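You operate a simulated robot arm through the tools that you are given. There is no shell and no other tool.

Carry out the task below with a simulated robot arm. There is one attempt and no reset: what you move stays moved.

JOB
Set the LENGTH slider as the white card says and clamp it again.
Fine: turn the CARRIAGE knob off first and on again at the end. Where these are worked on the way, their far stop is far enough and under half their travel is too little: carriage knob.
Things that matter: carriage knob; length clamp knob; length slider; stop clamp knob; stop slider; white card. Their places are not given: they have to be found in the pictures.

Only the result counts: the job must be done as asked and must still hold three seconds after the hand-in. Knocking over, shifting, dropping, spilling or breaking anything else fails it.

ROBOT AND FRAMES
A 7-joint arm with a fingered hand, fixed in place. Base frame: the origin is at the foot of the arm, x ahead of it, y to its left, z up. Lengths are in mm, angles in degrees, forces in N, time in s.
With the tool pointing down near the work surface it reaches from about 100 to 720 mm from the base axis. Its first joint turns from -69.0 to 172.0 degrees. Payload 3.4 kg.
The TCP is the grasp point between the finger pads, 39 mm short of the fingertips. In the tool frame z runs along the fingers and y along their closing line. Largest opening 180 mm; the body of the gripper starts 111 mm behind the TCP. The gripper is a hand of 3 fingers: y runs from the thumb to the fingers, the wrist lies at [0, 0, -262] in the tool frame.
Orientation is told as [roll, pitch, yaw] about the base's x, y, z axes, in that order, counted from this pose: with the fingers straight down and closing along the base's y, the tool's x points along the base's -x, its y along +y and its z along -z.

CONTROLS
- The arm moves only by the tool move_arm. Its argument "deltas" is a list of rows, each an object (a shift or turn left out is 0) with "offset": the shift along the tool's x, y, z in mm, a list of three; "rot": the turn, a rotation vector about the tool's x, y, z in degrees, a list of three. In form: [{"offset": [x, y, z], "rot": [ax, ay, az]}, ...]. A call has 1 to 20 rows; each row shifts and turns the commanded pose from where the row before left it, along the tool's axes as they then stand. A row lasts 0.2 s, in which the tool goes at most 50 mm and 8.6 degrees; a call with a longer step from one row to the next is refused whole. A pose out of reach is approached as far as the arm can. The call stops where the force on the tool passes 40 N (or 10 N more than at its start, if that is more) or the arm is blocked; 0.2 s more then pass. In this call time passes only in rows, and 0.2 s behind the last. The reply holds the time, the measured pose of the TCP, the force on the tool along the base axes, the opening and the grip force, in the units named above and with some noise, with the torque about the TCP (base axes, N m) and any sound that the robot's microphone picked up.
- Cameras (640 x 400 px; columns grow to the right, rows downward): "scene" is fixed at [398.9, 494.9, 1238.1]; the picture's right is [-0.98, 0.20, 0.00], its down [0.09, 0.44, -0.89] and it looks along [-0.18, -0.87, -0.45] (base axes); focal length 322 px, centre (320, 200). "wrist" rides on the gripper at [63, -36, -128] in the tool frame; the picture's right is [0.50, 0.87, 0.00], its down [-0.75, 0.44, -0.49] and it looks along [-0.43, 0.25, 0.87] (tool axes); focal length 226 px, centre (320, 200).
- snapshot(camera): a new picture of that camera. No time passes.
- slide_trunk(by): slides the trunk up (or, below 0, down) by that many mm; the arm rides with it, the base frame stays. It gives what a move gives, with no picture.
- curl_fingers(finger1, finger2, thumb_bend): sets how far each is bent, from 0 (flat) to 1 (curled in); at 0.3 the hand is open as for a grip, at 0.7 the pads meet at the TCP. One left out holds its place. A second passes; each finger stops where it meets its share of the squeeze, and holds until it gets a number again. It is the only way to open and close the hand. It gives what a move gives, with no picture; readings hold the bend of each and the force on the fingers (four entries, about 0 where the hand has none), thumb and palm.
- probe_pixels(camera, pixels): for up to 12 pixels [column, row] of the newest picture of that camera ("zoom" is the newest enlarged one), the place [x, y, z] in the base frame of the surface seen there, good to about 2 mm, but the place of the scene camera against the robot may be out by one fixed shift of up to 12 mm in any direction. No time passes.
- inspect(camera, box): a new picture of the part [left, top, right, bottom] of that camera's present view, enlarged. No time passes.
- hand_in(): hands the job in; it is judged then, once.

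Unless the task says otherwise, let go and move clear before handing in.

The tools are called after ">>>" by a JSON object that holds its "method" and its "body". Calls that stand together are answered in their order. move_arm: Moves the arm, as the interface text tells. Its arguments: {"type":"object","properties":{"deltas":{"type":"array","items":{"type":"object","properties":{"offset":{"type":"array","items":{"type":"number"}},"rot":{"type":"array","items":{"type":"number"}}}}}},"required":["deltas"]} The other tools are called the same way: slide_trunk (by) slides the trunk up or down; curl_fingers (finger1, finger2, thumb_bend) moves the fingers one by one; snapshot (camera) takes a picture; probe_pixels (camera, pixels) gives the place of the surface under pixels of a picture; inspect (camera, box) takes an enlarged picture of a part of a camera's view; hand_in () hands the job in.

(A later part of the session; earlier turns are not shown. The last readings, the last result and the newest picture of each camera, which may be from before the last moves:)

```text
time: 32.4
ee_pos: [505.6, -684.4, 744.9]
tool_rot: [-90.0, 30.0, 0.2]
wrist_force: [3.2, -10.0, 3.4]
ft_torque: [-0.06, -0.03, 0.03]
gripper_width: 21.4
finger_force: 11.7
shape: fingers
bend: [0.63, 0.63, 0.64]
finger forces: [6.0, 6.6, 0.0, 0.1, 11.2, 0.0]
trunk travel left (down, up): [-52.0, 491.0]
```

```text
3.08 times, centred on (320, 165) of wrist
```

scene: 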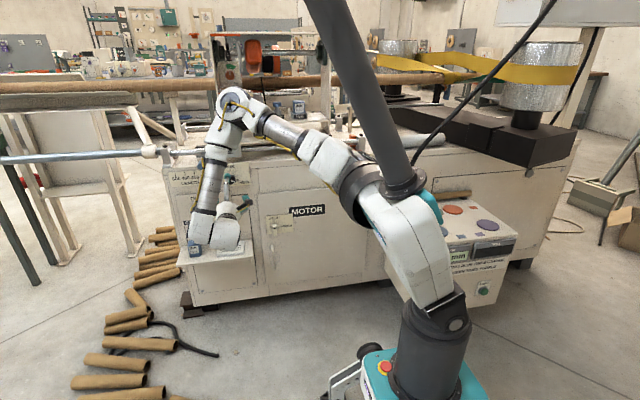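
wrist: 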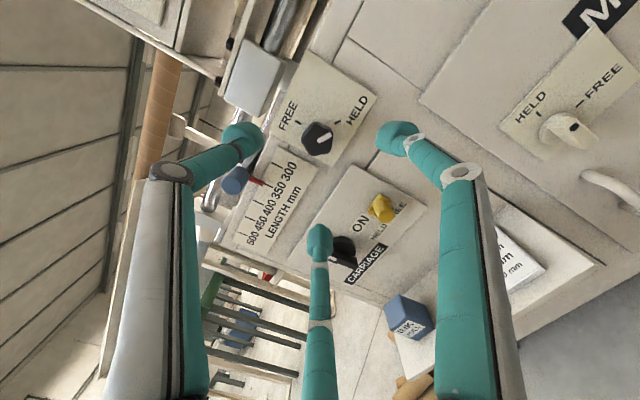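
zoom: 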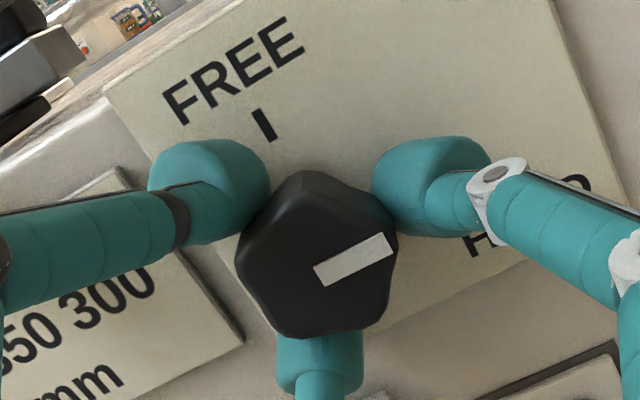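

The knob turns with the hand. I'll continue with the remaining 90°.

>>> {"method": "move_arm", "body": {"deltas": [{"rot": [0, 0, -6]}, {"rot": [0, 0, -6]}, {"rot": [0, 0, -6]}, {"rot": [0, 0, -6]}, {"rot": [0, 0, -6]}, {"rot": [0, 0, -6]}, {"rot": [0, 0, -6]}, {"rot": [0, 0, -6]}, {"rot": [0, 0, -6]}, {"rot": [0, 0, -6]}, {"rot": [0, 0, -6]}, {"rot": [0, 0, -6]}, {"rot": [0, 0, -6]}, {"rot": [0, 0, -6]}, {"rot": [0, 0, -6]}]}}

>>> {"method": "inspect", "body": {"camera": "wrist", "box": [240, 100, 400, 230]}}

```text
time: 35.5
ee_pos: [504.5, -684.9, 744.4]
tool_rot: [89.7, 59.9, 179.9]
wrist_force: [2.7, -9.2, -0.3]
ft_torque: [-0.03, -0.02, 0.05]
gripper_width: 21.4
finger_force: 11.5
shape: fingers
bend: [0.63, 0.63, 0.64]
finger forces: [6.2, 6.4, 0.0, 0.0, 10.4, 0.0]
trunk travel left (down, up): [-52.0, 491.0]
```

```text
3.08 times, centred on (320, 165) of wrist
```

zoom: 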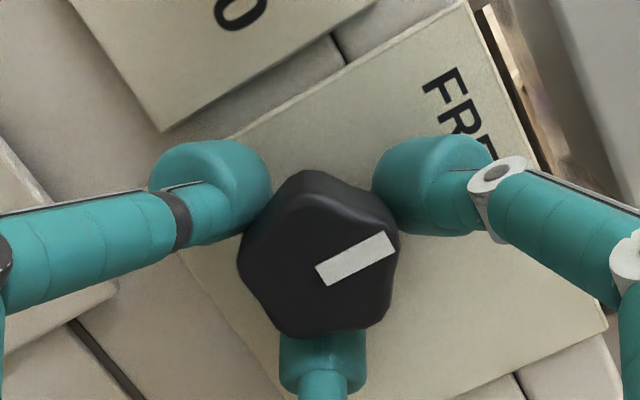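

The marker followed the hand the whole 120°. I'll nudge a few degrees more to feel for the stop.

>>> {"method": "move_arm", "body": {"deltas": [{"rot": [0, 0, -3]}, {"rot": [0, 0, -3]}]}}

>>> {"method": "inspect", "body": {"camera": "wrist", "box": [240, 100, 400, 230]}}

```text
time: 36.1
ee_pos: [504.5, -684.7, 745.0]
tool_rot: [89.8, 54.1, -180.0]
wrist_force: [4.7, -10.8, 1.2]
ft_torque: [-0.06, -0.11, 0.11]
gripper_width: 22.1
finger_force: 11.9
shape: fingers
bend: [0.63, 0.63, 0.63]
finger forces: [6.3, 6.7, 0.1, 0.1, 11.7, 0.0]
trunk travel left (down, up): [-52.0, 491.0]
```

```text
3.08 times, centred on (320, 165) of wrist
```

zoom: 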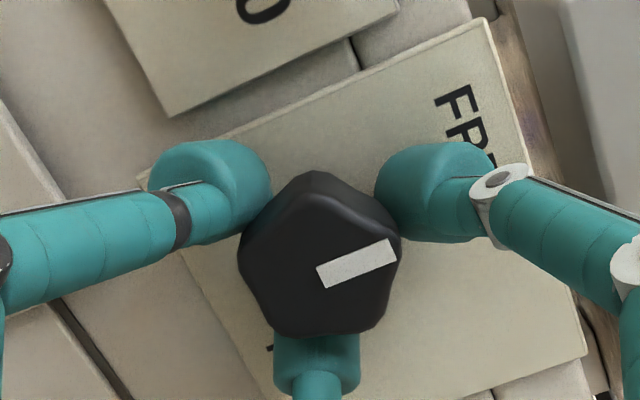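

A small slip and rising torque (-0.11 N m) show the FREE stop. I'll release and withdraw.

>>> {"method": "curl_fingers", "body": {"finger1": 0.48, "finger2": 0.48, "thumb_bend": 0.48}}

>>> {"method": "move_arm", "body": {"deltas": [{"offset": [0, 0, -20]}, {"offset": [0, 0, -40]}, {"offset": [0, 0, -40]}, {"rot": [0, 0, 8]}, {"rot": [0, 0, 8]}, {"rot": [0, 0, 8]}, {"rot": [0, 0, 8]}, {"rot": [0, 0, 8]}, {"rot": [0, 0, 8]}, {"rot": [0, 0, 8]}, {"rot": [0, 0, 8]}, {"rot": [0, 0, 8]}, {"rot": [0, 0, 8]}, {"rot": [0, 0, 8]}, {"rot": [0, 0, 8]}, {"rot": [0, 0, 8]}, {"rot": [0, 0, 8]}, {"rot": [0, 0, 8]}, {"rot": [0, 0, 6]}]}}

>>> {"method": "snapshot", "body": {"camera": "wrist"}}

>>> {"method": "inspect", "body": {"camera": "wrist", "box": [220, 90, 380, 190]}}

```text
time: 37.1
ee_pos: [504.4, -684.8, 744.8]
tool_rot: [89.9, 54.1, 180.1]
wrist_force: [0.4, 0.0, 0.5]
ft_torque: [-0.01, 0.01, 0.0]
gripper_width: 80.1
finger_force: 0.1
shape: fingers
bend: [0.48, 0.48, 0.48]
finger forces: [0.0, 0.0, 0.0, 0.1, 0.0, 0.0]
trunk travel left (down, up): [-52.0, 491.0]
```

```text
time: 41.1
ee_pos: [504.1, -584.6, 744.8]
tool_rot: [-89.9, -0.3, 0.0]
wrist_force: [-0.4, 0.2, -0.4]
ft_torque: [0.0, 0.03, -0.04]
gripper_width: 80.6
finger_force: 0.0
shape: fingers
bend: [0.48, 0.48, 0.48]
finger forces: [0.1, 0.0, 0.0, 0.1, 0.0, 0.1]
trunk travel left (down, up): [-52.0, 491.0]
```

```text
taken
```

wrist: 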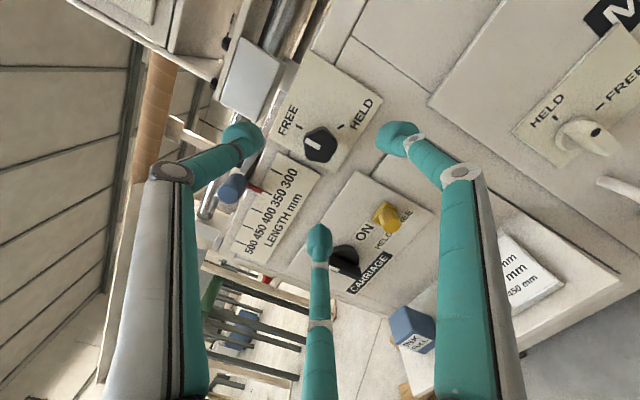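

```text
4.00 times, centred on (300, 140) of wrist
```

zoom: 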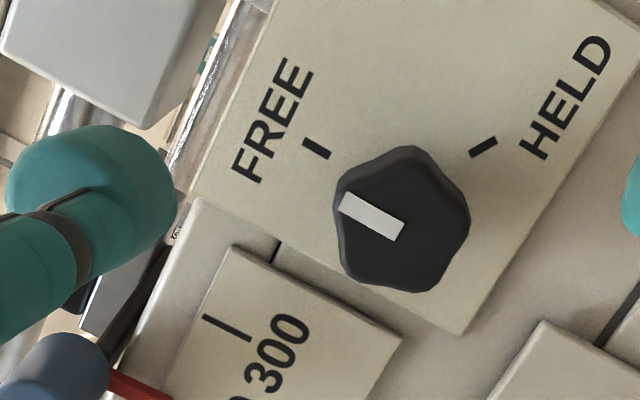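

The clamp now points at FREE. I'll move in front of the blue slider handle near (603,-690,808) and measure it.

>>> {"method": "move_arm", "body": {"deltas": [{"offset": [-33, -21, 0]}, {"offset": [-33, -21, 0]}, {"offset": [-33, -20, 0]}]}}

>>> {"method": "snapshot", "body": {"camera": "wrist"}}

>>> {"method": "inspect", "body": {"camera": "wrist", "box": [240, 80, 400, 180]}}

```text
time: 42.0
ee_pos: [602.7, -583.5, 808.9]
tool_rot: [-89.9, -0.1, 0.2]
wrist_force: [-1.4, 0.0, -0.3]
ft_torque: [-0.03, 0.01, 0.0]
gripper_width: 80.6
finger_force: 0.1
shape: fingers
bend: [0.48, 0.48, 0.48]
finger forces: [0.0, 0.0, 0.0, 0.0, 0.0, 0.1]
trunk travel left (down, up): [-52.0, 491.0]
```

```text
taken
```

wrist: 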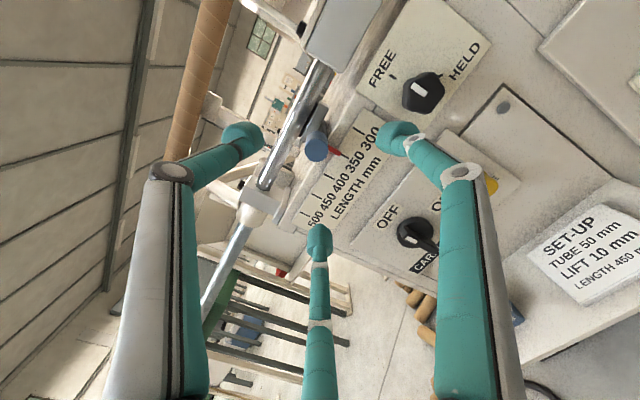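

```text
4.00 times, centred on (320, 130) of wrist
```

zoom: 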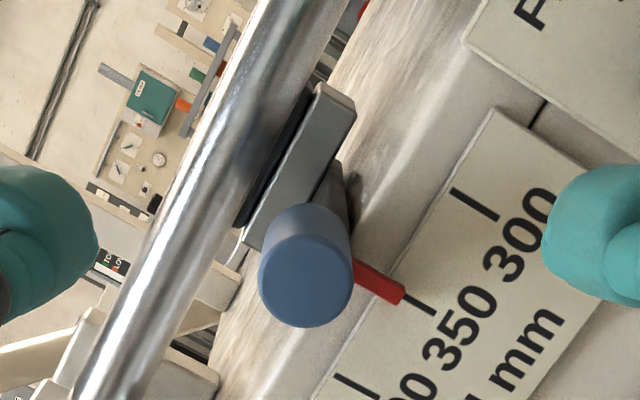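

>>> {"method": "probe_pixels", "body": {"camera": "zoom", "pixels": [[305, 280], [265, 285], [347, 285], [305, 320], [305, 245], [310, 215], [395, 292], [425, 305], [475, 203], [355, 386], [340, 200], [370, 268]]}}

>>> {"method": "probe_pixels", "body": {"camera": "wrist", "pixels": [[346, 156], [359, 130], [332, 178], [320, 197], [305, 212], [262, 190]]}}

```text
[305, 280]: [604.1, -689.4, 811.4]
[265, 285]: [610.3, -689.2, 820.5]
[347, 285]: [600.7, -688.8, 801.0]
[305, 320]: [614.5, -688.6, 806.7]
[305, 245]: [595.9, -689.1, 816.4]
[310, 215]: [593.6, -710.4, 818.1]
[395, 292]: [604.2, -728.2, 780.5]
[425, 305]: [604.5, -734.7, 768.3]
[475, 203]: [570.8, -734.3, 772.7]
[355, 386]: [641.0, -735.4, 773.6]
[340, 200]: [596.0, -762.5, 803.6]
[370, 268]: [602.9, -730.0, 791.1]
```

```text
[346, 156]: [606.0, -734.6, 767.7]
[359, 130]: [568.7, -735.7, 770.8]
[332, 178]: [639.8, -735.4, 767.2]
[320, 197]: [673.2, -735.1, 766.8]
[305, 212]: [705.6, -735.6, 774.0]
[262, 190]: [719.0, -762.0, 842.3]
```

Handle centre is about (605,811) with its front at y=-689; ticks are 35 mm apart, 350 at 605 and 450 at 675. I'll approach to y≈-681 and grasp it.

>>> {"method": "move_arm", "body": {"deltas": [{"offset": [-2, -2, 30]}, {"offset": [0, 0, 40]}, {"offset": [0, 0, 27]}]}}

>>> {"method": "inspect", "body": {"camera": "wrist", "box": [240, 100, 400, 230]}}

```text
time: 42.8
ee_pos: [604.1, -683.0, 808.4]
tool_rot: [-89.9, -0.2, 0.2]
wrist_force: [0.2, -0.2, -1.6]
ft_torque: [0.03, -0.01, -0.01]
gripper_width: 80.6
finger_force: 0.1
shape: fingers
bend: [0.48, 0.48, 0.48]
finger forces: [0.0, 0.0, 0.0, 0.1, 0.0, 0.0]
trunk travel left (down, up): [-52.0, 491.0]
```

```text
3.08 times, centred on (320, 165) of wrist
```

zoom: 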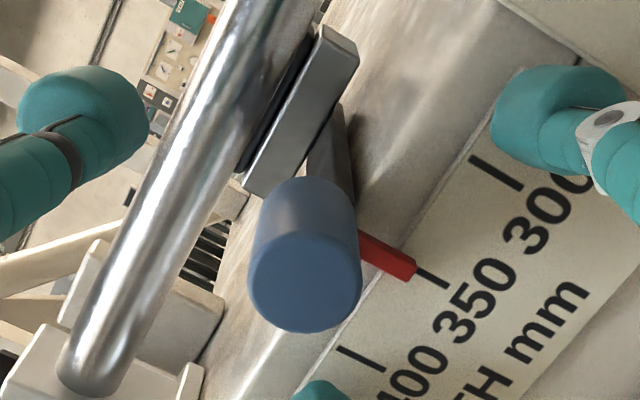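

>>> {"method": "move_arm", "body": {"deltas": [{"offset": [-0.5, -1.5, 0]}]}}

>>> {"method": "curl_fingers", "body": {"finger1": 0.7, "finger2": 0.7, "thumb_bend": 0.7}}

>>> {"method": "inspect", "body": {"camera": "wrist", "box": [240, 100, 400, 230]}}

```text
time: 43.1
ee_pos: [604.5, -681.5, 810.9]
tool_rot: [-89.9, -0.1, 0.0]
wrist_force: [-0.8, -1.0, -0.5]
ft_torque: [0.02, 0.0, -0.01]
gripper_width: 80.6
finger_force: 0.1
shape: fingers
bend: [0.48, 0.48, 0.48]
finger forces: [0.0, 0.1, 0.0, 0.0, 0.0, 0.0]
trunk travel left (down, up): [-52.0, 491.0]
```

```text
time: 44.1
ee_pos: [605.1, -681.8, 811.5]
tool_rot: [-90.0, -0.2, 0.1]
wrist_force: [0.3, -1.6, 3.4]
ft_torque: [-0.12, 0.01, 0.02]
gripper_width: 14.2
finger_force: 8.4
shape: fingers
bend: [0.65, 0.65, 0.65]
finger forces: [3.7, 4.2, 0.0, 0.0, 7.8, 0.0]
trunk travel left (down, up): [-52.0, 491.0]
```

```text
3.08 times, centred on (320, 165) of wrist
```

zoom: 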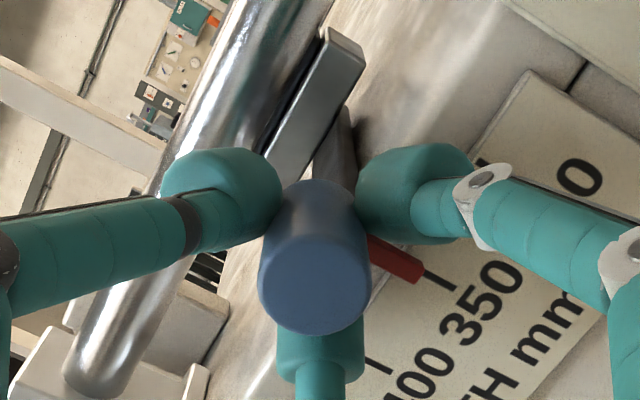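

Handle is held by all three fingers. I'll slide it about 20 mm toward +x (tool -x) and check it follows.

>>> {"method": "move_arm", "body": {"deltas": [{"offset": [-5, 0, 0]}, {"offset": [-5, 0, 0]}, {"offset": [-5, 0, 0]}, {"offset": [-5, 0, 0]}]}}

>>> {"method": "inspect", "body": {"camera": "wrist", "box": [240, 100, 400, 230]}}

```text
time: 45.1
ee_pos: [623.9, -682.0, 811.8]
tool_rot: [-89.9, -0.1, 0.0]
wrist_force: [-2.2, -4.0, 2.6]
ft_torque: [-0.11, -0.02, -0.05]
gripper_width: 14.4
finger_force: 8.4
shape: fingers
bend: [0.65, 0.65, 0.65]
finger forces: [4.4, 4.0, 0.0, 0.0, 7.8, 0.1]
trunk travel left (down, up): [-52.0, 491.0]
```

```text
3.08 times, centred on (320, 165) of wrist
```

zoom: 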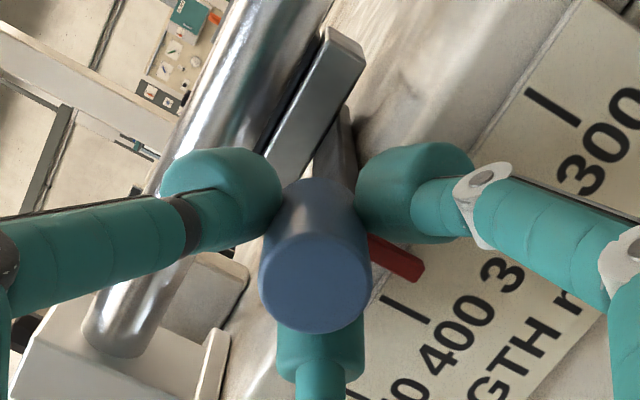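

The slider follows easily at 2 N. I'll move the remaining 50 mm.

>>> {"method": "move_arm", "body": {"deltas": [{"offset": [-8, 0, 0]}, {"offset": [-8, 0, 0]}, {"offset": [-8, 0, 0]}, {"offset": [-8, 0, 0]}, {"offset": [-8, 0, 0]}, {"offset": [-5, 0, 0]}, {"offset": [-5, 0, 0]}]}}

>>> {"method": "inspect", "body": {"camera": "wrist", "box": [260, 100, 400, 230]}}

>>> {"method": "snapshot", "body": {"camera": "scene"}}

```text
time: 46.8
ee_pos: [675.9, -682.2, 810.3]
tool_rot: [-90.0, 0.0, 0.1]
wrist_force: [-1.1, -5.9, 3.3]
ft_torque: [-0.12, 0.0, -0.05]
gripper_width: 14.2
finger_force: 8.5
shape: fingers
bend: [0.65, 0.65, 0.65]
finger forces: [4.3, 4.1, 0.0, 0.0, 7.5, 0.1]
trunk travel left (down, up): [-52.0, 491.0]
```

```text
3.08 times, centred on (330, 165) of wrist
```

zoom: 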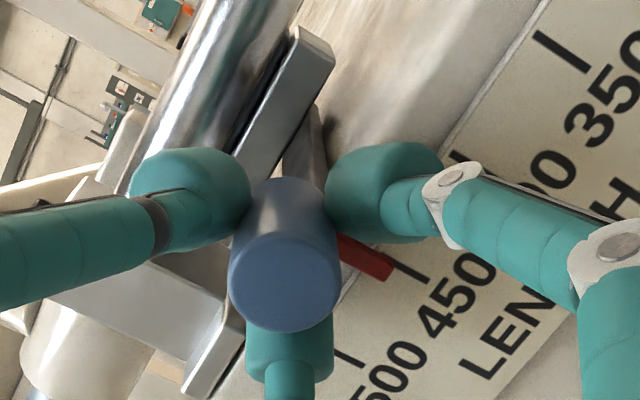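

```text
taken
```

scene: 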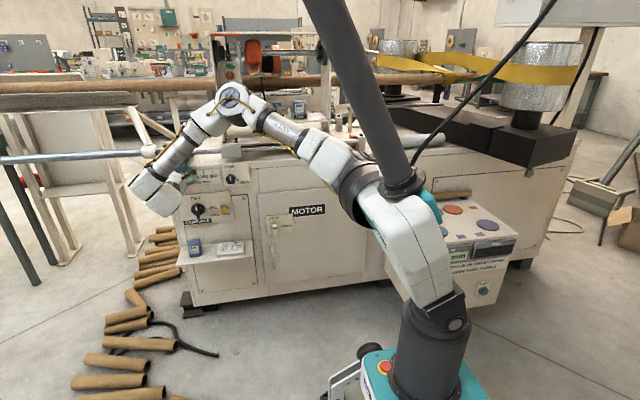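

Now near the 450 tick. I'll probe the pointer and ticks for precise alignment.

>>> {"method": "inspect", "body": {"camera": "wrist", "box": [325, 160, 375, 200]}}

>>> {"method": "inspect", "body": {"camera": "wrist", "box": [325, 165, 375, 205]}}

```text
10.00 times, centred on (350, 180) of wrist
```

zoom: 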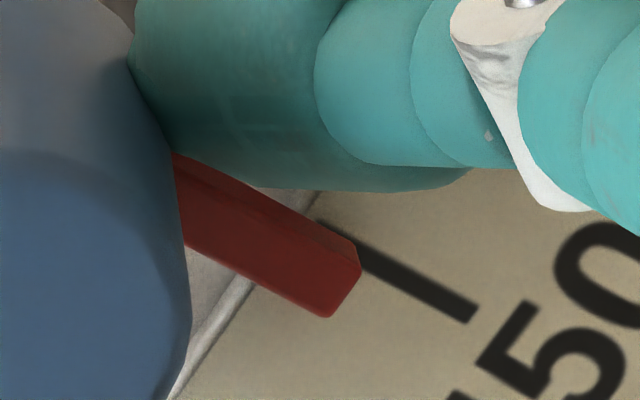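

```text
10.00 times, centred on (350, 185) of wrist
```

zoom: 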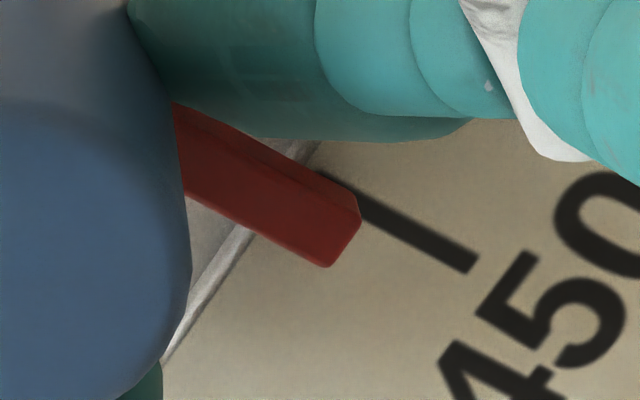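

>>> {"method": "probe_pixels", "body": {"camera": "zoom", "pixels": [[340, 230], [350, 190], [322, 255], [345, 215], [290, 200], [470, 262], [420, 232], [380, 210], [475, 250], [462, 268], [240, 190]]}}

```text
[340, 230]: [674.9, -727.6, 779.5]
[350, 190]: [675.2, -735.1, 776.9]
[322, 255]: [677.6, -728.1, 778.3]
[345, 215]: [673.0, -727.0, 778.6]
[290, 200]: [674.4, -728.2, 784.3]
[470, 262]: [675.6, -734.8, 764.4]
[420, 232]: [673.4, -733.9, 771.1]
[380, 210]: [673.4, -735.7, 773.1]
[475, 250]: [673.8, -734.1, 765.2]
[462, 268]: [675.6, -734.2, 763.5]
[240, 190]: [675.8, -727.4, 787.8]
```

Pointer (~675.0) and 450 tick (~674.6) agree after allowing for parallax. I'll release and back off, then view it with the camera straight in front of the pointer.

>>> {"method": "curl_fingers", "body": {"finger1": 0.48, "finger2": 0.48, "thumb_bend": 0.48}}

>>> {"method": "move_arm", "body": {"deltas": [{"offset": [0, 0, -20]}, {"offset": [0, 0, -40]}, {"offset": [0, 0, -40]}, {"offset": [-30, 0, 0]}, {"offset": [-30, 0, 0]}]}}

>>> {"method": "snapshot", "body": {"camera": "wrist"}}

```text
time: 47.8
ee_pos: [675.3, -682.3, 810.4]
tool_rot: [-89.9, -0.1, 0.1]
wrist_force: [0.1, 0.9, -0.3]
ft_torque: [-0.02, 0.01, 0.0]
gripper_width: 80.2
finger_force: 0.1
shape: fingers
bend: [0.48, 0.48, 0.48]
finger forces: [0.0, 0.0, 0.0, 0.0, 0.0, 0.0]
trunk travel left (down, up): [-52.0, 491.0]
```

```text
time: 49.0
ee_pos: [737.4, -583.7, 809.7]
tool_rot: [-89.9, 0.0, 0.1]
wrist_force: [0.1, 1.2, -0.2]
ft_torque: [0.01, 0.01, 0.0]
gripper_width: 80.1
finger_force: 0.0
shape: fingers
bend: [0.48, 0.48, 0.48]
finger forces: [0.1, 0.0, 0.1, 0.0, 0.1, 0.0]
trunk travel left (down, up): [-52.0, 491.0]
```

```text
taken
```

wrist: 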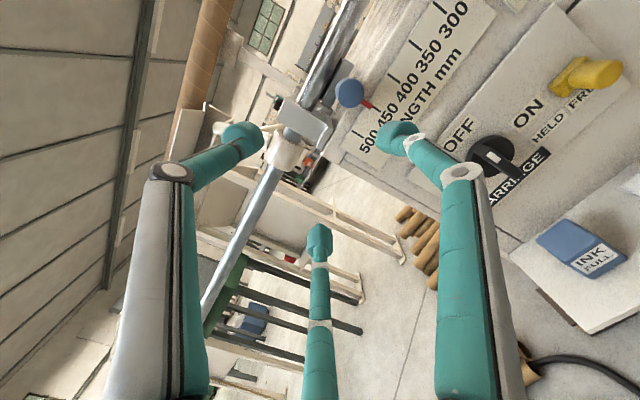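

>>> {"method": "inspect", "body": {"camera": "wrist", "box": [345, 80, 405, 130]}}

>>> {"method": "inspect", "body": {"camera": "scene", "box": [170, 150, 240, 200]}}

```text
8.00 times, centred on (375, 105) of wrist
```

zoom: 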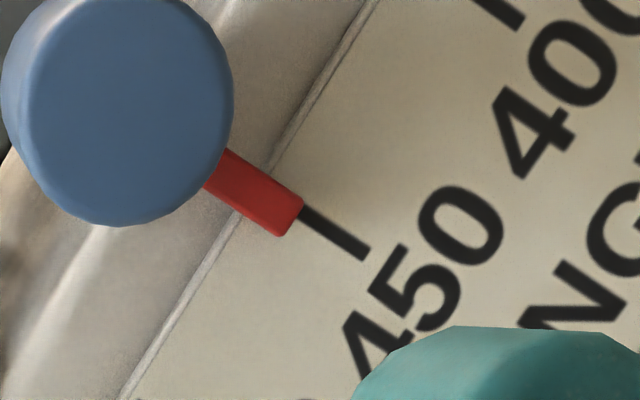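

```text
8.00 times, centred on (205, 175) of scene
```

zoom: 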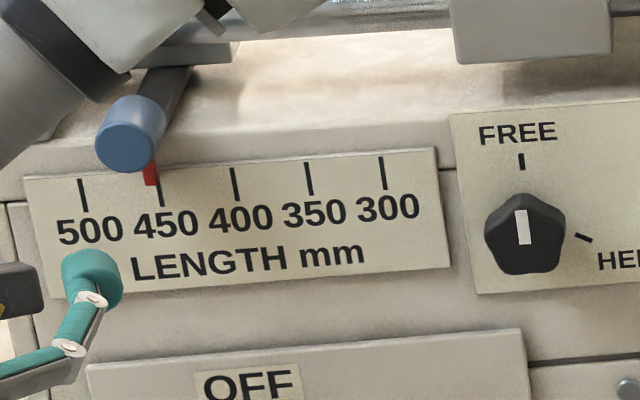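

Straight-on, the pointer axis sits perhaps 1.5 mm beyond the 450 tick toward 500. I'll measure this more precisely.

>>> {"method": "inspect", "body": {"camera": "wrist", "box": [365, 95, 395, 120]}}

>>> {"method": "probe_pixels", "body": {"camera": "zoom", "pixels": [[150, 200], [300, 100]]}}

```text
16.00 times, centred on (380, 108) of wrist
```

zoom: 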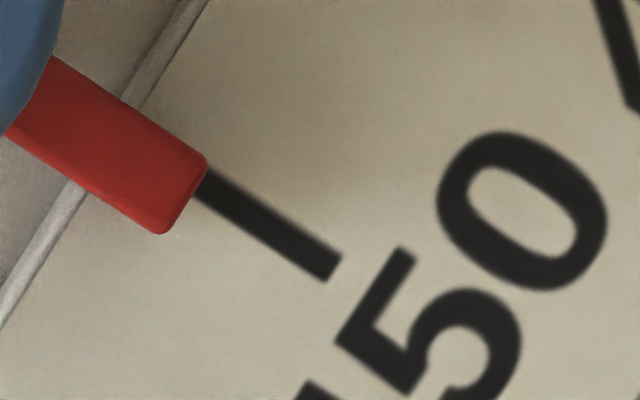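

```text
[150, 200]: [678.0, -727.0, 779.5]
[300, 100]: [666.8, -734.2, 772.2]
```

Pointer centre is about 1.4 mm beyond the 450 tick (22 px at ~16 px/mm). I'll regrasp at the same place and pull it back 1.4 mm.

>>> {"method": "move_arm", "body": {"deltas": [{"offset": [30, 0, 0]}, {"offset": [30, 0, 0]}, {"offset": [0, 0, 40]}, {"offset": [0, 0, 40]}, {"offset": [0, 0, 20]}]}}

>>> {"method": "curl_fingers", "body": {"finger1": 0.7, "finger2": 0.7, "thumb_bend": 0.7}}

>>> {"method": "move_arm", "body": {"deltas": [{"offset": [0.7, 0, 0]}, {"offset": [0.7, 0, 0]}, {"offset": [0, 0, 0]}]}}

>>> {"method": "curl_fingers", "body": {"finger1": 0.48, "finger2": 0.48, "thumb_bend": 0.48}}

>>> {"method": "move_arm", "body": {"deltas": [{"offset": [0, 0, -20]}, {"offset": [0, 0, -40]}, {"offset": [0, 0, -40]}, {"offset": [-30, 0, 0]}, {"offset": [-32, 0, 0]}]}}

>>> {"method": "inspect", "body": {"camera": "wrist", "box": [365, 95, 395, 120]}}

```text
time: 50.1
ee_pos: [677.1, -682.7, 809.9]
tool_rot: [-89.9, -0.1, 0.1]
wrist_force: [0.9, -0.1, -0.7]
ft_torque: [0.01, -0.01, 0.01]
gripper_width: 80.3
finger_force: 0.0
shape: fingers
bend: [0.48, 0.48, 0.48]
finger forces: [0.0, 0.0, 0.0, 0.0, 0.1, 0.0]
trunk travel left (down, up): [-52.0, 491.0]
```

```text
time: 51.1
ee_pos: [677.7, -681.0, 810.9]
tool_rot: [-90.0, -0.2, 0.2]
wrist_force: [-0.1, -3.1, 3.7]
ft_torque: [-0.12, -0.01, 0.03]
gripper_width: 15.6
finger_force: 7.9
shape: fingers
bend: [0.65, 0.66, 0.65]
finger forces: [4.2, 3.5, 0.0, 0.0, 7.9, 0.1]
trunk travel left (down, up): [-52.0, 491.0]
```

```text
time: 52.0
ee_pos: [676.5, -682.3, 810.1]
tool_rot: [-89.9, -0.2, 0.1]
wrist_force: [1.9, -5.4, 4.9]
ft_torque: [-0.11, 0.02, 0.04]
gripper_width: 15.4
finger_force: 7.9
shape: fingers
bend: [0.65, 0.66, 0.65]
finger forces: [4.0, 4.0, 0.1, 0.0, 7.7, 0.1]
trunk travel left (down, up): [-52.0, 491.0]
```

```text
time: 53.0
ee_pos: [675.8, -681.4, 810.0]
tool_rot: [-89.8, -0.1, 0.2]
wrist_force: [-0.4, 1.2, 0.2]
ft_torque: [0.0, -0.02, 0.0]
gripper_width: 80.0
finger_force: 0.1
shape: fingers
bend: [0.48, 0.48, 0.48]
finger forces: [0.0, 0.0, 0.1, 0.1, 0.1, 0.0]
trunk travel left (down, up): [-52.0, 491.0]
```

```text
time: 54.1
ee_pos: [736.4, -581.6, 809.4]
tool_rot: [-89.9, -0.1, 0.1]
wrist_force: [0.3, 1.0, 1.0]
ft_torque: [-0.01, 0.02, 0.01]
gripper_width: 80.5
finger_force: 0.1
shape: fingers
bend: [0.48, 0.48, 0.48]
finger forces: [0.0, 0.0, 0.0, 0.0, 0.0, 0.1]
trunk travel left (down, up): [-52.0, 491.0]
```

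```text
16.00 times, centred on (380, 108) of wrist
```

zoom: 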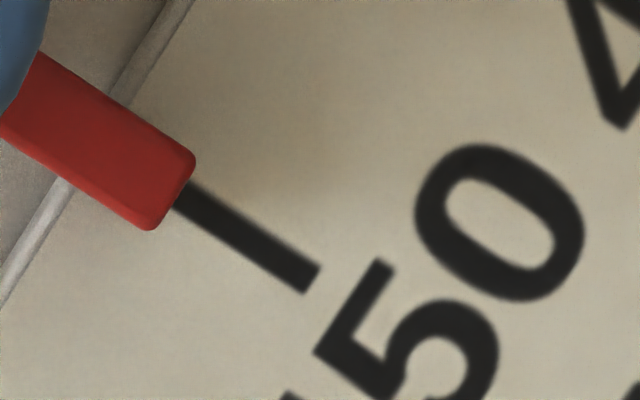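

Now pointer and tick agree to about 0.3 mm. Next I'll go back to the clamp knob, pre-turned to -120°, to clamp it.

>>> {"method": "move_arm", "body": {"deltas": [{"offset": [40, 10, 0]}, {"offset": [40, 10, 0]}, {"offset": [40, 10, 0]}, {"offset": [40, 10, 0]}, {"offset": [40, 10, 0]}, {"offset": [31.5, 14.5, 0]}]}}

>>> {"method": "move_arm", "body": {"deltas": [{"rot": [0, 0, -8]}, {"rot": [0, 0, -8]}, {"rot": [0, 0, -8]}, {"rot": [0, 0, -8]}, {"rot": [0, 0, -8]}, {"rot": [0, 0, -8]}, {"rot": [0, 0, -8]}, {"rot": [0, 0, -8]}, {"rot": [0, 0, -8]}, {"rot": [0, 0, -8]}, {"rot": [0, 0, -8]}, {"rot": [0, 0, -8]}, {"rot": [0, 0, -8]}, {"rot": [0, 0, -8]}, {"rot": [0, 0, -8]}]}}

>>> {"method": "snapshot", "body": {"camera": "wrist"}}

```text
time: 55.5
ee_pos: [505.4, -582.4, 746.5]
tool_rot: [-89.9, -0.1, 0.1]
wrist_force: [0.6, 0.5, 0.6]
ft_torque: [-0.01, -0.02, 0.02]
gripper_width: 80.2
finger_force: 0.0
shape: fingers
bend: [0.48, 0.48, 0.48]
finger forces: [0.0, 0.0, 0.0, 0.1, 0.0, 0.1]
trunk travel left (down, up): [-52.0, 491.0]
```

```text
time: 58.8
ee_pos: [505.5, -581.2, 746.3]
tool_rot: [89.7, 60.0, 180.0]
wrist_force: [-0.6, -0.2, 0.2]
ft_torque: [-0.02, -0.02, -0.02]
gripper_width: 80.5
finger_force: 0.1
shape: fingers
bend: [0.48, 0.48, 0.48]
finger forces: [0.0, 0.0, 0.0, 0.0, 0.1, 0.0]
trunk travel left (down, up): [-52.0, 491.0]
```

```text
taken
```

wrist: 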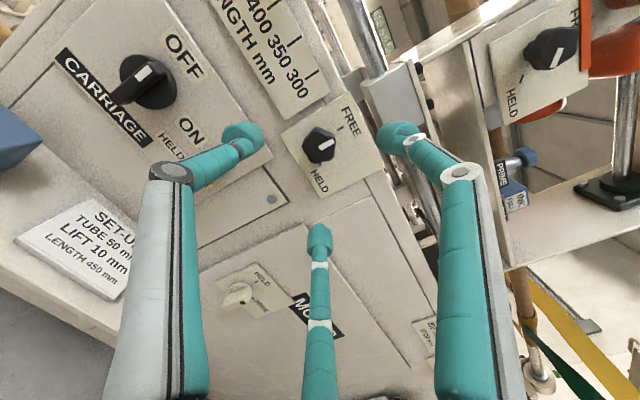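

Aligned with the clamp knob at -120°. I'll advance and close on it.

>>> {"method": "move_arm", "body": {"deltas": [{"offset": [-0.8, -0.4, 40]}, {"offset": [0, 0, 40]}, {"offset": [0, 0, 23]}]}}

>>> {"method": "curl_fingers", "body": {"finger1": 0.7, "finger2": 0.7, "thumb_bend": 0.7}}

>>> {"method": "inspect", "body": {"camera": "wrist", "box": [240, 100, 400, 230]}}

```text
time: 59.5
ee_pos: [505.5, -685.5, 743.6]
tool_rot: [89.8, 60.0, 179.8]
wrist_force: [0.3, 0.2, 0.0]
ft_torque: [0.01, 0.01, -0.03]
gripper_width: 80.3
finger_force: 0.0
shape: fingers
bend: [0.48, 0.48, 0.48]
finger forces: [0.0, 0.0, 0.0, 0.0, 0.0, 0.0]
trunk travel left (down, up): [-52.0, 491.0]
```

```text
time: 60.5
ee_pos: [506.0, -685.0, 743.6]
tool_rot: [89.9, 60.2, 180.0]
wrist_force: [2.5, -5.9, 1.4]
ft_torque: [0.0, -0.03, 0.09]
gripper_width: 21.3
finger_force: 11.0
shape: fingers
bend: [0.63, 0.63, 0.64]
finger forces: [6.9, 6.2, 0.0, 0.0, 9.2, 0.0]
trunk travel left (down, up): [-52.0, 491.0]
```

```text
3.08 times, centred on (320, 165) of wrist
```

zoom: 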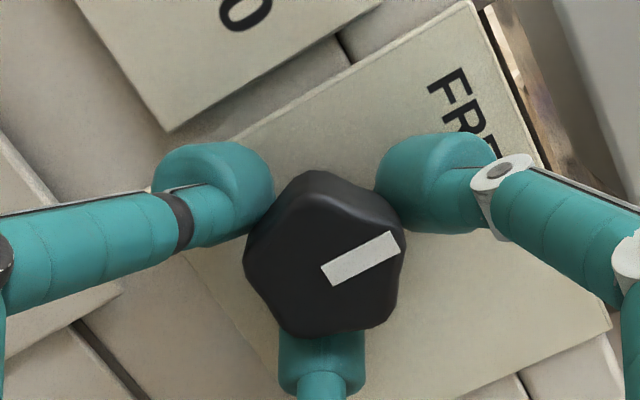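

Good hold. I'll turn it +120° back to HELD, then a few degrees more to reach the stop.

>>> {"method": "move_arm", "body": {"deltas": [{"rot": [0, 0, 6]}, {"rot": [0, 0, 6]}, {"rot": [0, 0, 6]}, {"rot": [0, 0, 6]}, {"rot": [0, 0, 6]}, {"rot": [0, 0, 6]}, {"rot": [0, 0, 6]}, {"rot": [0, 0, 6]}, {"rot": [0, 0, 6]}, {"rot": [0, 0, 6]}, {"rot": [0, 0, 6]}, {"rot": [0, 0, 6]}, {"rot": [0, 0, 6]}, {"rot": [0, 0, 6]}, {"rot": [0, 0, 6]}, {"rot": [0, 0, 6]}, {"rot": [0, 0, 6]}, {"rot": [0, 0, 6]}, {"rot": [0, 0, 6]}, {"rot": [0, 0, 6]}]}}

>>> {"method": "inspect", "body": {"camera": "wrist", "box": [240, 100, 400, 230]}}

>>> {"method": "move_arm", "body": {"deltas": [{"rot": [0, 0, 3]}, {"rot": [0, 0, 3]}]}}

>>> {"method": "inspect", "body": {"camera": "wrist", "box": [240, 100, 400, 230]}}

```text
time: 64.8
ee_pos: [506.2, -685.1, 744.9]
tool_rot: [-89.9, -0.2, 0.2]
wrist_force: [-0.2, -5.5, 3.8]
ft_torque: [-0.11, 0.06, 0.02]
gripper_width: 20.5
finger_force: 11.5
shape: fingers
bend: [0.63, 0.63, 0.64]
finger forces: [6.2, 6.2, 0.1, 0.0, 9.7, 0.0]
trunk travel left (down, up): [-52.0, 491.0]
```

```text
3.08 times, centred on (320, 165) of wrist
```

zoom: 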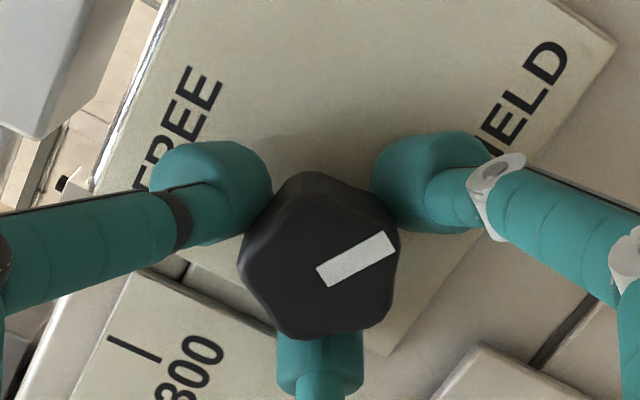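

```text
time: 65.3
ee_pos: [505.0, -685.0, 745.6]
tool_rot: [-90.0, -6.2, 0.1]
wrist_force: [0.3, -7.7, 3.8]
ft_torque: [-0.15, 0.11, 0.02]
gripper_width: 20.4
finger_force: 11.2
shape: fingers
bend: [0.63, 0.63, 0.64]
finger forces: [7.3, 6.1, 0.1, 0.0, 9.7, 0.0]
trunk travel left (down, up): [-52.0, 491.0]
```

```text
3.08 times, centred on (320, 165) of wrist
```

zoom: 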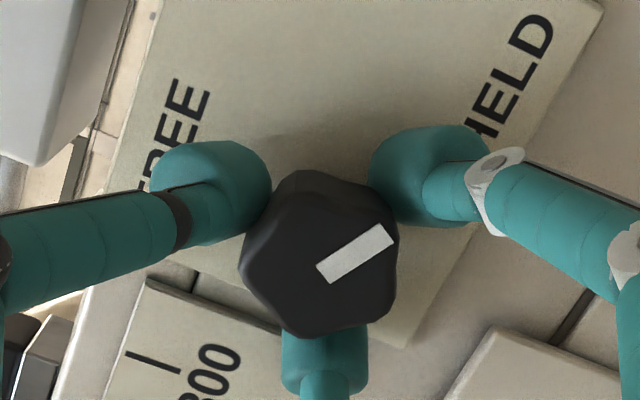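

The HELD stop was reached, as the knob slipped slightly with rising torque. I'll release, back off, and check the clamp and slider.

>>> {"method": "curl_fingers", "body": {"finger1": 0.48, "finger2": 0.48, "thumb_bend": 0.48}}

>>> {"method": "move_arm", "body": {"deltas": [{"offset": [0, 0, -20]}, {"offset": [0, 0, -40]}, {"offset": [0, 0, -40]}, {"rot": [0, 0, -6]}]}}

>>> {"method": "snapshot", "body": {"camera": "wrist"}}

>>> {"method": "inspect", "body": {"camera": "wrist", "box": [220, 90, 380, 270]}}

>>> {"method": "inspect", "body": {"camera": "scene", "box": [170, 150, 250, 220]}}

```text
time: 66.3
ee_pos: [505.7, -684.1, 745.4]
tool_rot: [-90.0, -6.1, 0.2]
wrist_force: [-0.1, -0.2, 0.0]
ft_torque: [-0.01, 0.06, 0.02]
gripper_width: 80.6
finger_force: 0.0
shape: fingers
bend: [0.48, 0.48, 0.48]
finger forces: [0.1, 0.1, 0.0, 0.1, 0.0, 0.0]
trunk travel left (down, up): [-52.0, 491.0]
```

```text
time: 67.3
ee_pos: [505.2, -584.4, 744.5]
tool_rot: [-89.8, -0.1, 0.1]
wrist_force: [1.0, -0.6, -0.4]
ft_torque: [0.01, 0.02, -0.03]
gripper_width: 80.4
finger_force: 0.0
shape: fingers
bend: [0.48, 0.48, 0.48]
finger forces: [0.0, 0.0, 0.0, 0.0, 0.1, 0.0]
trunk travel left (down, up): [-52.0, 491.0]
```

```text
taken
```

wrist: 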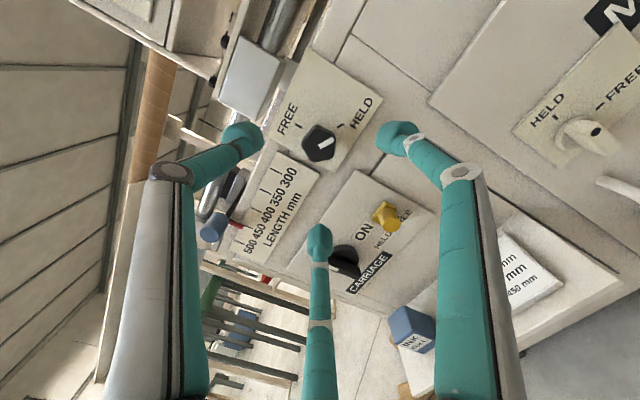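

```text
2.22 times, centred on (300, 180) of wrist
```

zoom: 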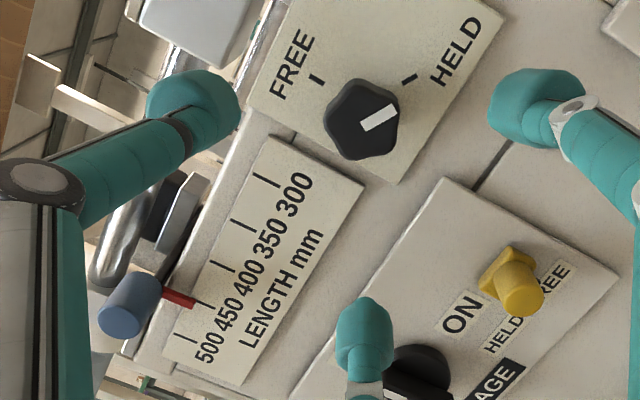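

```text
5.71 times, centred on (210, 185) of scene
```

zoom: 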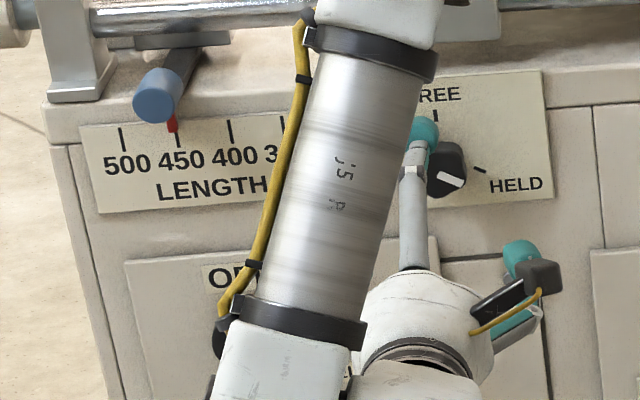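

The clamp is HELD and the pointer is at 450. Next I'll return the carriage knob to ON: move in front of it at tool angle -90°.

>>> {"method": "move_arm", "body": {"deltas": [{"offset": [-30, 25, 0]}, {"offset": [-30, 25, 0]}, {"offset": [-30, 25, 0]}, {"offset": [-30, 25, 0]}, {"offset": [-22, 25, 0]}, {"rot": [0, 0, -8]}, {"rot": [0, 0, -8]}, {"rot": [0, 0, -8]}, {"rot": [0, 0, -8]}, {"rot": [0, 0, -8]}, {"rot": [0, 0, -8]}, {"rot": [0, 0, -8]}, {"rot": [0, 0, -8]}, {"rot": [0, 0, -8]}, {"rot": [0, 0, -8]}, {"rot": [0, 0, -8]}, {"rot": [0, 0, -2]}]}}

>>> {"method": "snapshot", "body": {"camera": "wrist"}}

>>> {"method": "inspect", "body": {"camera": "wrist", "box": [240, 80, 400, 210]}}

```text
time: 71.0
ee_pos: [647.7, -584.3, 620.9]
tool_rot: [-11.1, 90.0, 79.0]
wrist_force: [-0.5, 0.1, -0.1]
ft_torque: [0.0, -0.01, 0.0]
gripper_width: 80.4
finger_force: 0.1
shape: fingers
bend: [0.48, 0.48, 0.48]
finger forces: [0.0, 0.0, 0.1, 0.0, 0.0, 0.0]
trunk travel left (down, up): [-52.0, 491.0]
```

```text
taken
```

wrist: 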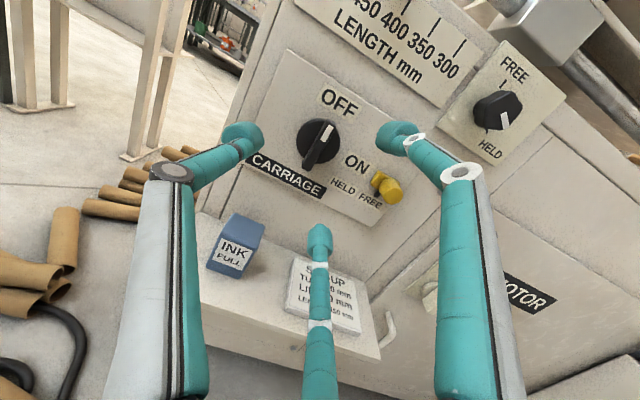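

```text
3.08 times, centred on (320, 145) of wrist
```

zoom: 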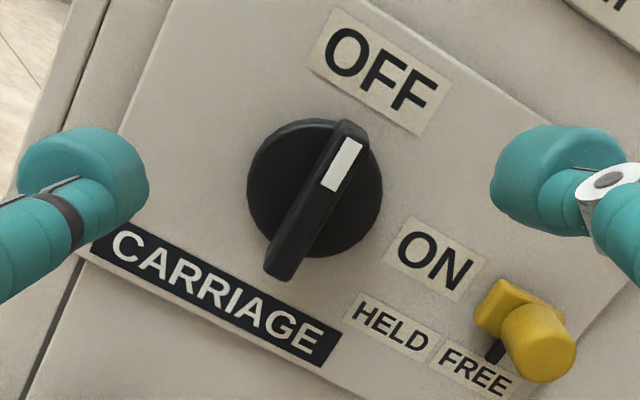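

Aligned with the vertical bar. Advancing to y≈-675 and closing.

>>> {"method": "move_arm", "body": {"deltas": [{"offset": [0, 0, 40]}, {"offset": [0, 0, 30]}, {"offset": [0, 0, 20]}]}}

>>> {"method": "curl_fingers", "body": {"finger1": 0.7, "finger2": 0.7, "thumb_bend": 0.7}}

>>> {"method": "inspect", "body": {"camera": "wrist", "box": [240, 100, 400, 230]}}

```text
time: 71.8
ee_pos: [647.6, -674.4, 622.1]
tool_rot: [-54.4, 89.9, 35.6]
wrist_force: [0.3, -0.5, -0.2]
ft_torque: [0.03, -0.04, -0.02]
gripper_width: 80.3
finger_force: 0.0
shape: fingers
bend: [0.48, 0.48, 0.48]
finger forces: [0.0, 0.1, 0.0, 0.0, 0.0, 0.0]
trunk travel left (down, up): [-52.0, 491.0]
```

```text
time: 72.8
ee_pos: [647.8, -673.4, 621.2]
tool_rot: [-54.1, 89.7, 36.3]
wrist_force: [7.2, 0.4, 0.0]
ft_torque: [0.05, -0.03, 0.27]
gripper_width: 26.2
finger_force: 17.0
shape: fingers
bend: [0.63, 0.62, 0.62]
finger forces: [7.6, 10.2, 0.1, 0.1, 15.6, 0.0]
trunk travel left (down, up): [-52.0, 491.0]
```

```text
3.08 times, centred on (320, 165) of wrist
```

zoom: 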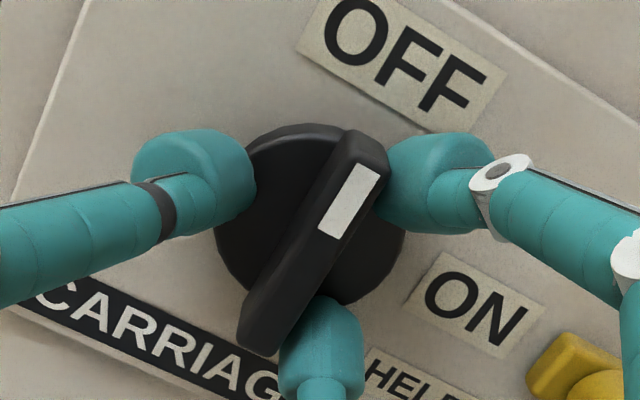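

Held well. Turning +90° to ON.

>>> {"method": "move_arm", "body": {"deltas": [{"rot": [0, 0, 6]}, {"rot": [0, 0, 6]}, {"rot": [0, 0, 6]}, {"rot": [0, 0, 6]}, {"rot": [0, 0, 6]}, {"rot": [0, 0, 6]}, {"rot": [0, 0, 6]}, {"rot": [0, 0, 6]}, {"rot": [0, 0, 6]}, {"rot": [0, 0, 6]}, {"rot": [0, 0, 6]}, {"rot": [0, 0, 6]}, {"rot": [0, 0, 6]}, {"rot": [0, 0, 6]}, {"rot": [0, 0, 6]}]}}

>>> {"method": "inspect", "body": {"camera": "wrist", "box": [240, 100, 400, 230]}}

>>> {"method": "move_arm", "body": {"deltas": [{"rot": [0, 0, 3]}, {"rot": [0, 0, 3]}]}}

>>> {"method": "inspect", "body": {"camera": "wrist", "box": [240, 100, 400, 230]}}

```text
time: 76.0
ee_pos: [647.5, -673.5, 619.3]
tool_rot: [-89.8, -0.1, 0.1]
wrist_force: [1.5, -1.2, 0.6]
ft_torque: [0.05, 0.06, 0.02]
gripper_width: 26.2
finger_force: 14.4
shape: fingers
bend: [0.63, 0.62, 0.63]
finger forces: [8.2, 9.7, 0.0, 0.2, 10.8, 0.0]
trunk travel left (down, up): [-52.0, 491.0]
```

```text
3.08 times, centred on (320, 165) of wrist
```

zoom: 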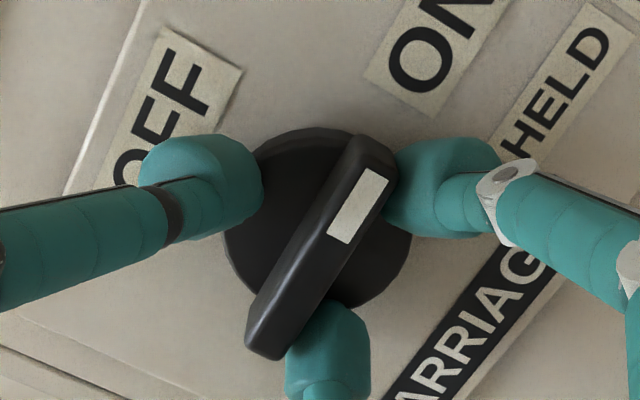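

```text
time: 76.5
ee_pos: [648.2, -674.1, 621.9]
tool_rot: [-90.0, -6.2, 0.1]
wrist_force: [1.6, -0.5, -0.1]
ft_torque: [-0.01, 0.08, 0.1]
gripper_width: 24.3
finger_force: 12.9
shape: fingers
bend: [0.63, 0.62, 0.63]
finger forces: [6.2, 10.8, 0.0, 0.0, 9.6, 0.0]
trunk travel left (down, up): [-52.0, 491.0]
```

```text
3.08 times, centred on (320, 165) of wrist
```

zoom: 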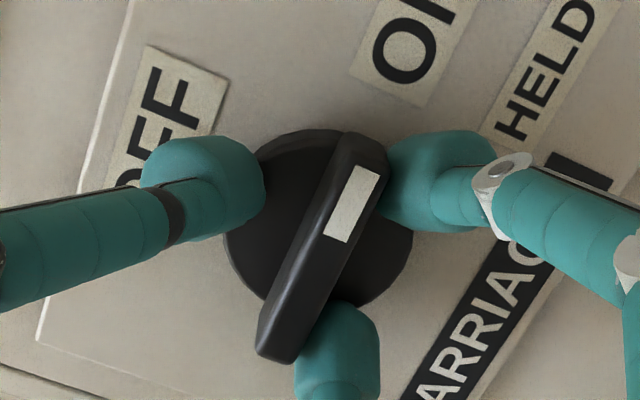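

The bar is horizontal at ON and slipped a bit at the stop. I'll release, back off, and verify everything.

>>> {"method": "curl_fingers", "body": {"finger1": 0.48, "finger2": 0.48, "thumb_bend": 0.48}}

>>> {"method": "move_arm", "body": {"deltas": [{"offset": [0, 0, -20]}, {"offset": [0, 0, -40]}, {"offset": [0, 0, -40]}, {"offset": [0, 0, -40]}, {"rot": [0, 0, -6]}]}}

>>> {"method": "snapshot", "body": {"camera": "wrist"}}

>>> {"method": "inspect", "body": {"camera": "wrist", "box": [250, 30, 410, 190]}}

>>> {"method": "snapshot", "body": {"camera": "scene"}}

```text
time: 77.5
ee_pos: [646.6, -673.6, 620.1]
tool_rot: [-89.9, -6.0, 0.1]
wrist_force: [-0.8, 0.0, -0.4]
ft_torque: [0.0, -0.01, -0.06]
gripper_width: 80.3
finger_force: 0.0
shape: fingers
bend: [0.48, 0.48, 0.48]
finger forces: [0.1, 0.0, 0.1, 0.1, 0.1, 0.0]
trunk travel left (down, up): [-52.0, 491.0]
```

```text
time: 78.8
ee_pos: [647.7, -531.2, 620.5]
tool_rot: [-89.9, -0.1, 0.1]
wrist_force: [0.2, 0.2, 0.0]
ft_torque: [-0.01, -0.01, 0.0]
gripper_width: 80.4
finger_force: 0.1
shape: fingers
bend: [0.48, 0.48, 0.48]
finger forces: [0.0, 0.0, 0.1, 0.1, 0.0, 0.0]
trunk travel left (down, up): [-52.0, 491.0]
```

```text
taken
```

wrist: 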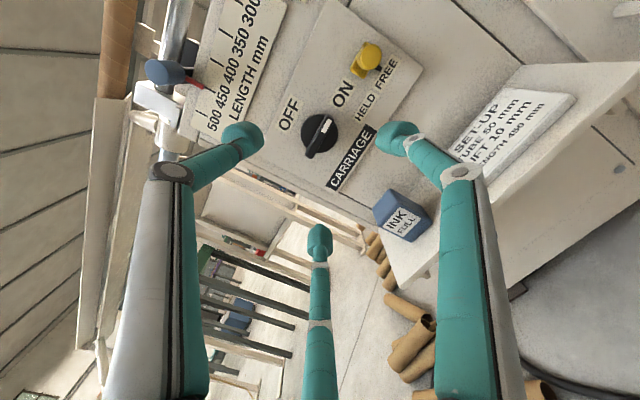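

```text
2.50 times, centred on (330, 110) of wrist
```

zoom: 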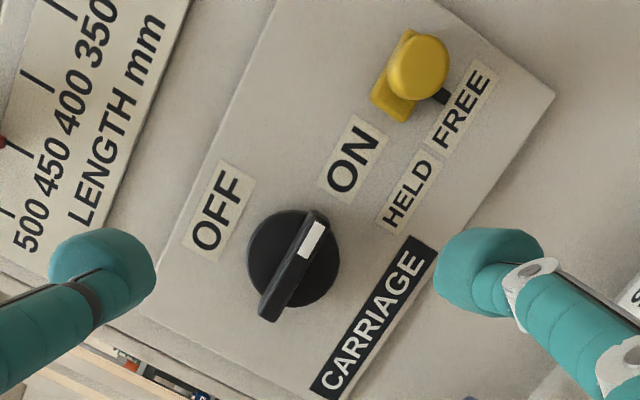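

```text
taken
```

scene: 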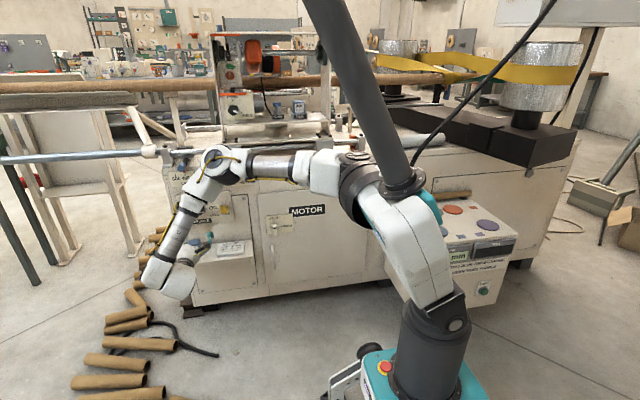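

Carriage is back ON, as at the start. I'll do one last check of the pointer from straight in front, and of the clamp and STOP parts.

>>> {"method": "move_arm", "body": {"deltas": [{"offset": [-22, -45, 0]}, {"offset": [-22, -45, 0]}, {"offset": [-22, -45, 0]}, {"offset": [-22, -45, 10]}, {"offset": [0, -10, 40]}]}}

>>> {"method": "inspect", "body": {"camera": "wrist", "box": [365, 95, 395, 120]}}

>>> {"method": "inspect", "body": {"camera": "scene", "box": [170, 150, 250, 220]}}

>>> {"method": "inspect", "body": {"camera": "scene", "box": [330, 130, 400, 185]}}

```text
refused: row 4 steps farther than a row can; nothing moved
```

```text
16.00 times, centred on (380, 108) of wrist
```

zoom: 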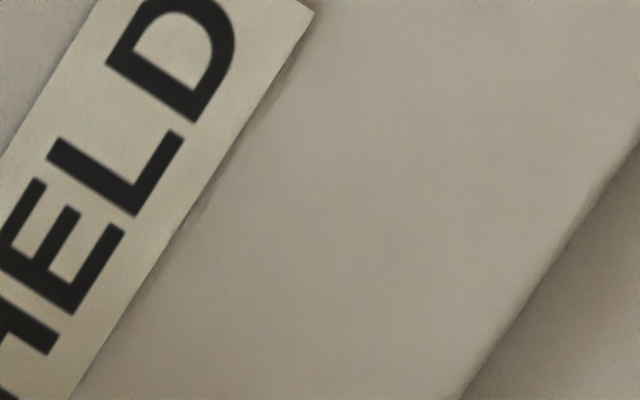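

```text
5.71 times, centred on (210, 185) of scene
```

zoom: 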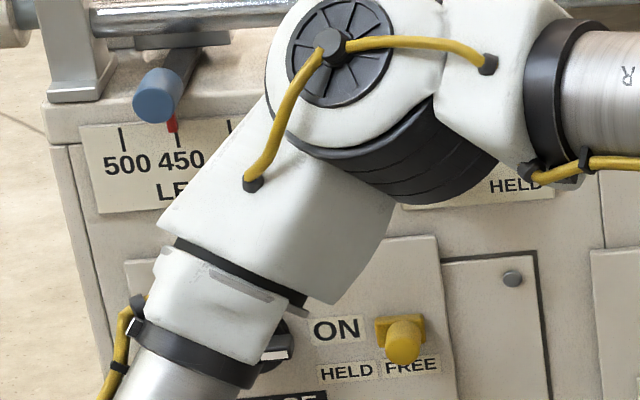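

```text
7.27 times, centred on (365, 158) of scene
```

zoom: 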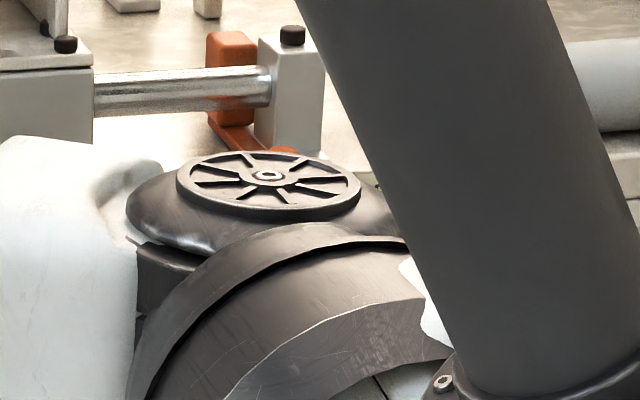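

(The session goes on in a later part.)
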